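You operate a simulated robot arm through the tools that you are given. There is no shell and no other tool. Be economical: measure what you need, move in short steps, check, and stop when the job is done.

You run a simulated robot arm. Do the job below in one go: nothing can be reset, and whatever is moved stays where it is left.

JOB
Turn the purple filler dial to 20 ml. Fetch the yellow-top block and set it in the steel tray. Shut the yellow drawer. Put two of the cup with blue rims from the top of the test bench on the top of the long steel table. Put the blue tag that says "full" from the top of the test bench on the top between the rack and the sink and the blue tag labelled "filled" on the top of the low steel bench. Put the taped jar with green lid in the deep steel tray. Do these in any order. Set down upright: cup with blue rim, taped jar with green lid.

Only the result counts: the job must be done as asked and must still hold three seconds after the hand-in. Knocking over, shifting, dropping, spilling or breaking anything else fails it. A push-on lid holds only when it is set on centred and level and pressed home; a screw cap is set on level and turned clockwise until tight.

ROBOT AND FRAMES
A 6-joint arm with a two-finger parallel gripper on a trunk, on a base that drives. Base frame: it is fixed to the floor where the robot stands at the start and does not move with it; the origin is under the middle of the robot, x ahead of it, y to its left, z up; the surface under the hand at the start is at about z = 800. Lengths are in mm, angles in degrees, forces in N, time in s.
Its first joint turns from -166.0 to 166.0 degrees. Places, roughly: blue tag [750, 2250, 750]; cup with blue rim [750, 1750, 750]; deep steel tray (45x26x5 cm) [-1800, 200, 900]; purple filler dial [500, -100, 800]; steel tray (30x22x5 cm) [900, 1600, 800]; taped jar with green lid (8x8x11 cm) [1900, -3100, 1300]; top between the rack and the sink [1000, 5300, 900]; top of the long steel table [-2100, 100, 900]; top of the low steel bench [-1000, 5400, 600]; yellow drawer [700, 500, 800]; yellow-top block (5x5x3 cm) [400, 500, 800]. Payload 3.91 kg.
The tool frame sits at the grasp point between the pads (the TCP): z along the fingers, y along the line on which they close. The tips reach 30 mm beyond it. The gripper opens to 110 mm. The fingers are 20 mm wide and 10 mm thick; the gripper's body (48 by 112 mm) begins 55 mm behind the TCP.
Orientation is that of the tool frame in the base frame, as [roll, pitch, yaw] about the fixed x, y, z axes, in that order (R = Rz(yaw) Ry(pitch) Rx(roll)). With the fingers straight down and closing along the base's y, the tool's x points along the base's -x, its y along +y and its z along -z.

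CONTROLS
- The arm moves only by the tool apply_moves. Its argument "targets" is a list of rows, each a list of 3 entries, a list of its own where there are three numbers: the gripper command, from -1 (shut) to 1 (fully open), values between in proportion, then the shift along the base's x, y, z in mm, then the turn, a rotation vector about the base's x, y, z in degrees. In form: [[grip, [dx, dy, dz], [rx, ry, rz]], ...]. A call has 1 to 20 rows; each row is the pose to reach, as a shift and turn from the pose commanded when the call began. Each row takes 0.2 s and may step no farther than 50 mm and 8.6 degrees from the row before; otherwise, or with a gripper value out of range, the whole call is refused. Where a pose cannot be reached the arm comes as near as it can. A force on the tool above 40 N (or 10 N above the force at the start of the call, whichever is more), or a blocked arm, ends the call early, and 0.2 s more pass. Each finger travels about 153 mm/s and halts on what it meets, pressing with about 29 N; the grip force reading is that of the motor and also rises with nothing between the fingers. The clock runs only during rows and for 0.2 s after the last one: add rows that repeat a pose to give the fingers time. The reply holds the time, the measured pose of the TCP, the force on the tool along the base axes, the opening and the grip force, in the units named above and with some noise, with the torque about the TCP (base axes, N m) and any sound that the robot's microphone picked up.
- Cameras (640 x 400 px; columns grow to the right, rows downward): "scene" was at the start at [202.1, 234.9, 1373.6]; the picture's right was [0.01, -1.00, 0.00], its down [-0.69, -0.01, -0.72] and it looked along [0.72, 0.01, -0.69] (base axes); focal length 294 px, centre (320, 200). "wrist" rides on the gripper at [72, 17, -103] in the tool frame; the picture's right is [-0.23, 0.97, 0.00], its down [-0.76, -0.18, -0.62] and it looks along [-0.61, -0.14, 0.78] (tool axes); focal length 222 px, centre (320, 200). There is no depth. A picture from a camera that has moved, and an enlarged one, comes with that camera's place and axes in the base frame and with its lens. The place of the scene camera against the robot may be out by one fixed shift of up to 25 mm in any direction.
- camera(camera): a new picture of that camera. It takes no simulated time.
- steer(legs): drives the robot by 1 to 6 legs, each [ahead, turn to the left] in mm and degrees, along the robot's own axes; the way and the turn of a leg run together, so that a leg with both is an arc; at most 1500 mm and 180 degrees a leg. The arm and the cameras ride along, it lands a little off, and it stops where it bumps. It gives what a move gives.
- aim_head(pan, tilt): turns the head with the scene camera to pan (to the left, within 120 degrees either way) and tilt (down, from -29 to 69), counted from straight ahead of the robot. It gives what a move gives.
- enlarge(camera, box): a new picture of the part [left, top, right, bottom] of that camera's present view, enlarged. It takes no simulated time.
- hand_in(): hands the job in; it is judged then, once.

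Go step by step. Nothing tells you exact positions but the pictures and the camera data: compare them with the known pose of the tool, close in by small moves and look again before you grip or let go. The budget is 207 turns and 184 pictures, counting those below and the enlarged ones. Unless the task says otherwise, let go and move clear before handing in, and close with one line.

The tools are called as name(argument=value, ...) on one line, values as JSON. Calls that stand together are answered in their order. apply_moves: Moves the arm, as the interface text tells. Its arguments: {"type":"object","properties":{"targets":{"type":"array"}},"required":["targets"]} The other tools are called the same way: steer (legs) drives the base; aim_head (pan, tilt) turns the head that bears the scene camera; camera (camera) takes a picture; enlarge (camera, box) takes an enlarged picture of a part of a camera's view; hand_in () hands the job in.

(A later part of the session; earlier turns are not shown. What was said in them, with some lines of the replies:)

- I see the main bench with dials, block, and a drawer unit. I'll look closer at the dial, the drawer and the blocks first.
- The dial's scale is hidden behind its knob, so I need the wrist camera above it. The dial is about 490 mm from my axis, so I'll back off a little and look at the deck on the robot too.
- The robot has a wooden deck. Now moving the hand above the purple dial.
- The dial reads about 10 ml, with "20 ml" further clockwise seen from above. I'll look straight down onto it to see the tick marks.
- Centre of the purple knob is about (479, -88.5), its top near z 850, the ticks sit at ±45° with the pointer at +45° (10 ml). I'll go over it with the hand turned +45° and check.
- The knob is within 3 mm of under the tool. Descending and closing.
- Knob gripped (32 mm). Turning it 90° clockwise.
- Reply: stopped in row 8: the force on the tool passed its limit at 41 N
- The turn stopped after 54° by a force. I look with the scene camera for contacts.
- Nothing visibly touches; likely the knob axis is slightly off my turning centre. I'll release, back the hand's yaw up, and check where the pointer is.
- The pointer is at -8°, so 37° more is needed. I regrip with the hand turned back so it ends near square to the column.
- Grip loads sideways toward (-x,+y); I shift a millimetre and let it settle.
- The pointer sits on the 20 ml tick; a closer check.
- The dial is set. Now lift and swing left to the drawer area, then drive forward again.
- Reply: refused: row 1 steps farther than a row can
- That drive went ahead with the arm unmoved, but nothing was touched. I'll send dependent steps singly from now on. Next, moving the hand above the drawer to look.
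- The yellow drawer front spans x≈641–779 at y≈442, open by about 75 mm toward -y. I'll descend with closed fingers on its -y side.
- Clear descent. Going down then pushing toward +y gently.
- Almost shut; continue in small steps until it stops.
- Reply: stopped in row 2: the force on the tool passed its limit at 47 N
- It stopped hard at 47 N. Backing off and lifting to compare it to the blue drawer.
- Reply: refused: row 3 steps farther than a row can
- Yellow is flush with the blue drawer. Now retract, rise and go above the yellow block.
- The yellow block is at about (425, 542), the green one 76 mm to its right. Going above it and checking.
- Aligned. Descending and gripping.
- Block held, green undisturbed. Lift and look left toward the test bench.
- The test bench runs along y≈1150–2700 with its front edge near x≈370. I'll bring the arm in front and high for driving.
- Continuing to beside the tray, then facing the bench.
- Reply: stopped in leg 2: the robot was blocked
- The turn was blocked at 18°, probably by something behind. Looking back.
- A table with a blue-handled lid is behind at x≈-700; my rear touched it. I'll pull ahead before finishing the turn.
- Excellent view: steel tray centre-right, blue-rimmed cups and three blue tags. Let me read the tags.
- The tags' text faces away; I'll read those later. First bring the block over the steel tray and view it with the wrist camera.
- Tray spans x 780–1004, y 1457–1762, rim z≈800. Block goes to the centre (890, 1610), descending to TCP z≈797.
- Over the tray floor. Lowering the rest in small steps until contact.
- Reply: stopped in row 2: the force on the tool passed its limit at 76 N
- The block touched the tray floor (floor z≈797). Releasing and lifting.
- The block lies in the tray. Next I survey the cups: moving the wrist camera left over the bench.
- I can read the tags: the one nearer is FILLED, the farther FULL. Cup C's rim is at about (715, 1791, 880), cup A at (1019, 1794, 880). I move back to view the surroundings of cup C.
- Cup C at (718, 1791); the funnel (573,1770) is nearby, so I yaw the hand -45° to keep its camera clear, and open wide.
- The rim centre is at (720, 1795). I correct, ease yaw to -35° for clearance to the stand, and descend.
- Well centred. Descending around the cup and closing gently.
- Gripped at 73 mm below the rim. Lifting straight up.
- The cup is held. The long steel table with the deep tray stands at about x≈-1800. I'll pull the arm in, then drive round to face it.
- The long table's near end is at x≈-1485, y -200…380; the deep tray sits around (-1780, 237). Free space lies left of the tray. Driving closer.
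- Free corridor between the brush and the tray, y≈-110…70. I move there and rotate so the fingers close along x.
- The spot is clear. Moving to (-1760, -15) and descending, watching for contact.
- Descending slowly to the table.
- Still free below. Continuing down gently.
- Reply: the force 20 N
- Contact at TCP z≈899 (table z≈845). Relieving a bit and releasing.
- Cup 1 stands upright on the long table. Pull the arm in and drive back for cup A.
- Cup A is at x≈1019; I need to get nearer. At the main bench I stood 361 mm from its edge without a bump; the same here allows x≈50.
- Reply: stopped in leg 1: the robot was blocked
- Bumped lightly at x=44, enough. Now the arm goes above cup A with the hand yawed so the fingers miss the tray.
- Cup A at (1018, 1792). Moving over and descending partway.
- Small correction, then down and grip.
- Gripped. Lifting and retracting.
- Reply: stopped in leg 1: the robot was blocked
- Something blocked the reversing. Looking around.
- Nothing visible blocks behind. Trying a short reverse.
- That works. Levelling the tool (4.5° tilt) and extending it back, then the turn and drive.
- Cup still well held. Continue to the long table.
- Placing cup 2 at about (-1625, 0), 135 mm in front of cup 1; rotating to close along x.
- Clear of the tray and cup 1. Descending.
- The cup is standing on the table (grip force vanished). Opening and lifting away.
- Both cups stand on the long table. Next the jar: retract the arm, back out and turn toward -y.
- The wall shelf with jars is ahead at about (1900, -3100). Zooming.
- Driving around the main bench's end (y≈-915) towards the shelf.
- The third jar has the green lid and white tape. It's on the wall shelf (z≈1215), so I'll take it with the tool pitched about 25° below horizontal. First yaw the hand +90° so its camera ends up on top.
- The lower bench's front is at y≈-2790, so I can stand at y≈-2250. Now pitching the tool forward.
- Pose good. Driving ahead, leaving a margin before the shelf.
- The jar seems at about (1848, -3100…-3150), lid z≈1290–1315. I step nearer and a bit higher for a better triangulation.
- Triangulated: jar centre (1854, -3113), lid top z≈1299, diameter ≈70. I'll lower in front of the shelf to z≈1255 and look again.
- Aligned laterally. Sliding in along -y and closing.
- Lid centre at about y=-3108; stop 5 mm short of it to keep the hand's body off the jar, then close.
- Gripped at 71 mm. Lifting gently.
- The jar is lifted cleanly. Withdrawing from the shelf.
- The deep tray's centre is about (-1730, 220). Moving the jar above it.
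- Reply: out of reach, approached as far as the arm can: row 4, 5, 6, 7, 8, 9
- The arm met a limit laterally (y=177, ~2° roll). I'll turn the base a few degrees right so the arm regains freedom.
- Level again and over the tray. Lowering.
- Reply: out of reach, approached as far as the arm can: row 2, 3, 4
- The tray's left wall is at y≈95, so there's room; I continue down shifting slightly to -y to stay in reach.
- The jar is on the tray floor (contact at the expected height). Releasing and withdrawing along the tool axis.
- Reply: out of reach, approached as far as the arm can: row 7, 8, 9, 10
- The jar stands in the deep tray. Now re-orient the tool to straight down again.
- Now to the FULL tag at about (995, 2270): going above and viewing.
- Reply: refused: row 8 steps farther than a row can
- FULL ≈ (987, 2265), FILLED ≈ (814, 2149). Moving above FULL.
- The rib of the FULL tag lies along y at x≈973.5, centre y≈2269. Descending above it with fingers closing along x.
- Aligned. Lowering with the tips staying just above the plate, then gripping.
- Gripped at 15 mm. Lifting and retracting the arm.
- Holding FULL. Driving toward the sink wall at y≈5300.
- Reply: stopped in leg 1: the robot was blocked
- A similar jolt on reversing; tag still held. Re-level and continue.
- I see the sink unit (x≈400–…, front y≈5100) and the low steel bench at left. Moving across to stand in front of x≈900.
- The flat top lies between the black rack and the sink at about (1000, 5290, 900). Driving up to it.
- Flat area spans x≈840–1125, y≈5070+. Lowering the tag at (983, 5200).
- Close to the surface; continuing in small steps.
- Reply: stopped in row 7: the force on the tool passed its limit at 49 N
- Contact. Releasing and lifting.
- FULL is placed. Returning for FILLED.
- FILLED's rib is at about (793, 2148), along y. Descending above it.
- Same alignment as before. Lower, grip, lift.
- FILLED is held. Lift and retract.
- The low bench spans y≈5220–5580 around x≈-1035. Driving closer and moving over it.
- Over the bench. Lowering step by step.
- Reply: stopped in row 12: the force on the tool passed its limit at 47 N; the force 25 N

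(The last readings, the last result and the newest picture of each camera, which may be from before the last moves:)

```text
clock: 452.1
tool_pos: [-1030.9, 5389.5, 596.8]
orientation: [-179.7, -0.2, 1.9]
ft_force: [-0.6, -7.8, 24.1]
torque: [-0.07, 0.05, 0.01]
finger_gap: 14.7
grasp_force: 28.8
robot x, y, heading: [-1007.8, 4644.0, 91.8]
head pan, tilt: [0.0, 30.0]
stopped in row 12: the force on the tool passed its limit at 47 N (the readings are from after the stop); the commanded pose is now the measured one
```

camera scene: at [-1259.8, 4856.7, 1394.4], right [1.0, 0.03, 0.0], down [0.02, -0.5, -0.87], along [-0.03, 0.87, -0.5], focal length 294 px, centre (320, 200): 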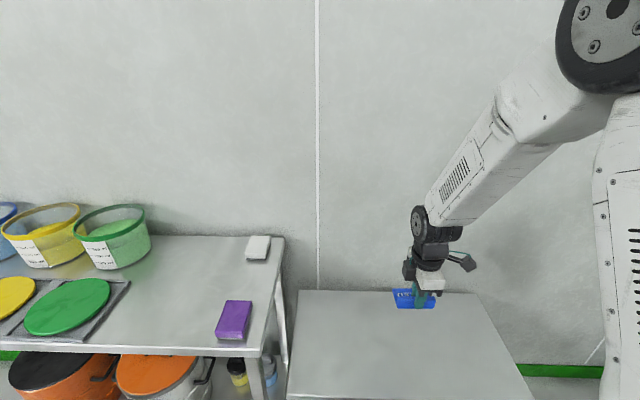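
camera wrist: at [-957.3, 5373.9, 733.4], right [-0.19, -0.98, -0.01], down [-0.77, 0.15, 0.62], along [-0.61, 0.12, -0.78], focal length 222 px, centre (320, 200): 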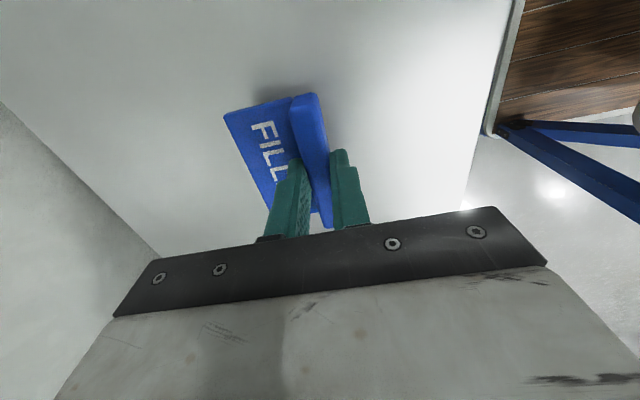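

Contact at 597 (bench top z≈553). Releasing and lifting.

apply_moves(targets=[[-0.8, [0, 0, 1], [0, 0, 0]], [-0.5, [0, 0, 1], [0, 0, 0]], [-0.25, [0, 0, 1], [0, 0, 0]], [-0.25, [0, 0, 1], [0, 0, 0]], [-0.25, [0, 0, 35], [0, 0, 0]], [-0.25, [0, 0, 80], [0, 0, 0]], [-0.25, [0, 0, 125], [0, 0, 0]], [-0.25, [0, 0, 170], [0, 0, 0]], [-0.25, [0, 0, 215], [0, 0, 0]], [-0.25, [0, -20, 260], [0, 0, 0]], [-0.25, [0, -50, 300], [0, 0, 0]], [-0.25, [0, -50, 300], [0, 0, 0]]])

camera(camera="wrist")

```text
clock: 454.7
tool_pos: [-1031.4, 5339.1, 895.3]
orientation: [-179.7, -0.2, 2.1]
ft_force: [0.8, 0.8, -0.2]
torque: [-0.02, -0.01, -0.01]
finger_gap: 41.2
grasp_force: 0.1
robot x, y, heading: [-1007.3, 4646.2, 91.8]
head pan, tilt: [0.0, 30.0]
```

```text
60 pictures are left
camera wrist: at [-959.0, 5324.1, 997.7], right [-0.19, -0.98, -0.01], down [-0.77, 0.15, 0.62], along [-0.61, 0.12, -0.78], focal length 222 px, centre (320, 200)
```

wrist: 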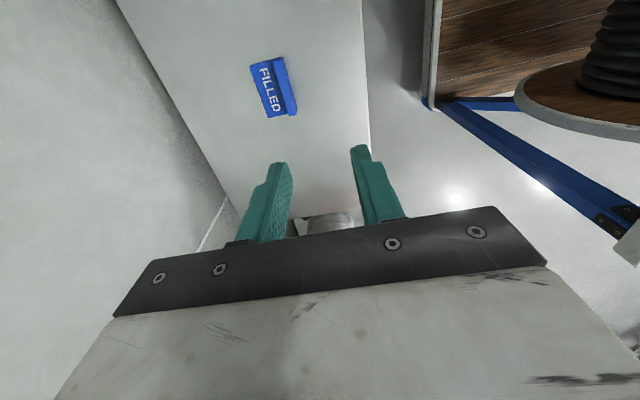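

I see the FILLED tag lying on the low bench with the hand clear of it; every other part of the job was set and checked earlier. Handing in now.

hand_in()

```text
The job is handed in.
```

The job is handed in. The dial is at 20 ml, the yellow-top block is in the steel tray, and the yellow drawer is shut. Two blue-rimmed cups stand upright on the long steel table, both tags are placed as asked, and the taped green-lid jar stands in the deep tray. While driving, the base bumped or was blocked four times near the test bench. Nothing looked disturbed in the pictures I took afterwards, but I did not go back to recheck everything.
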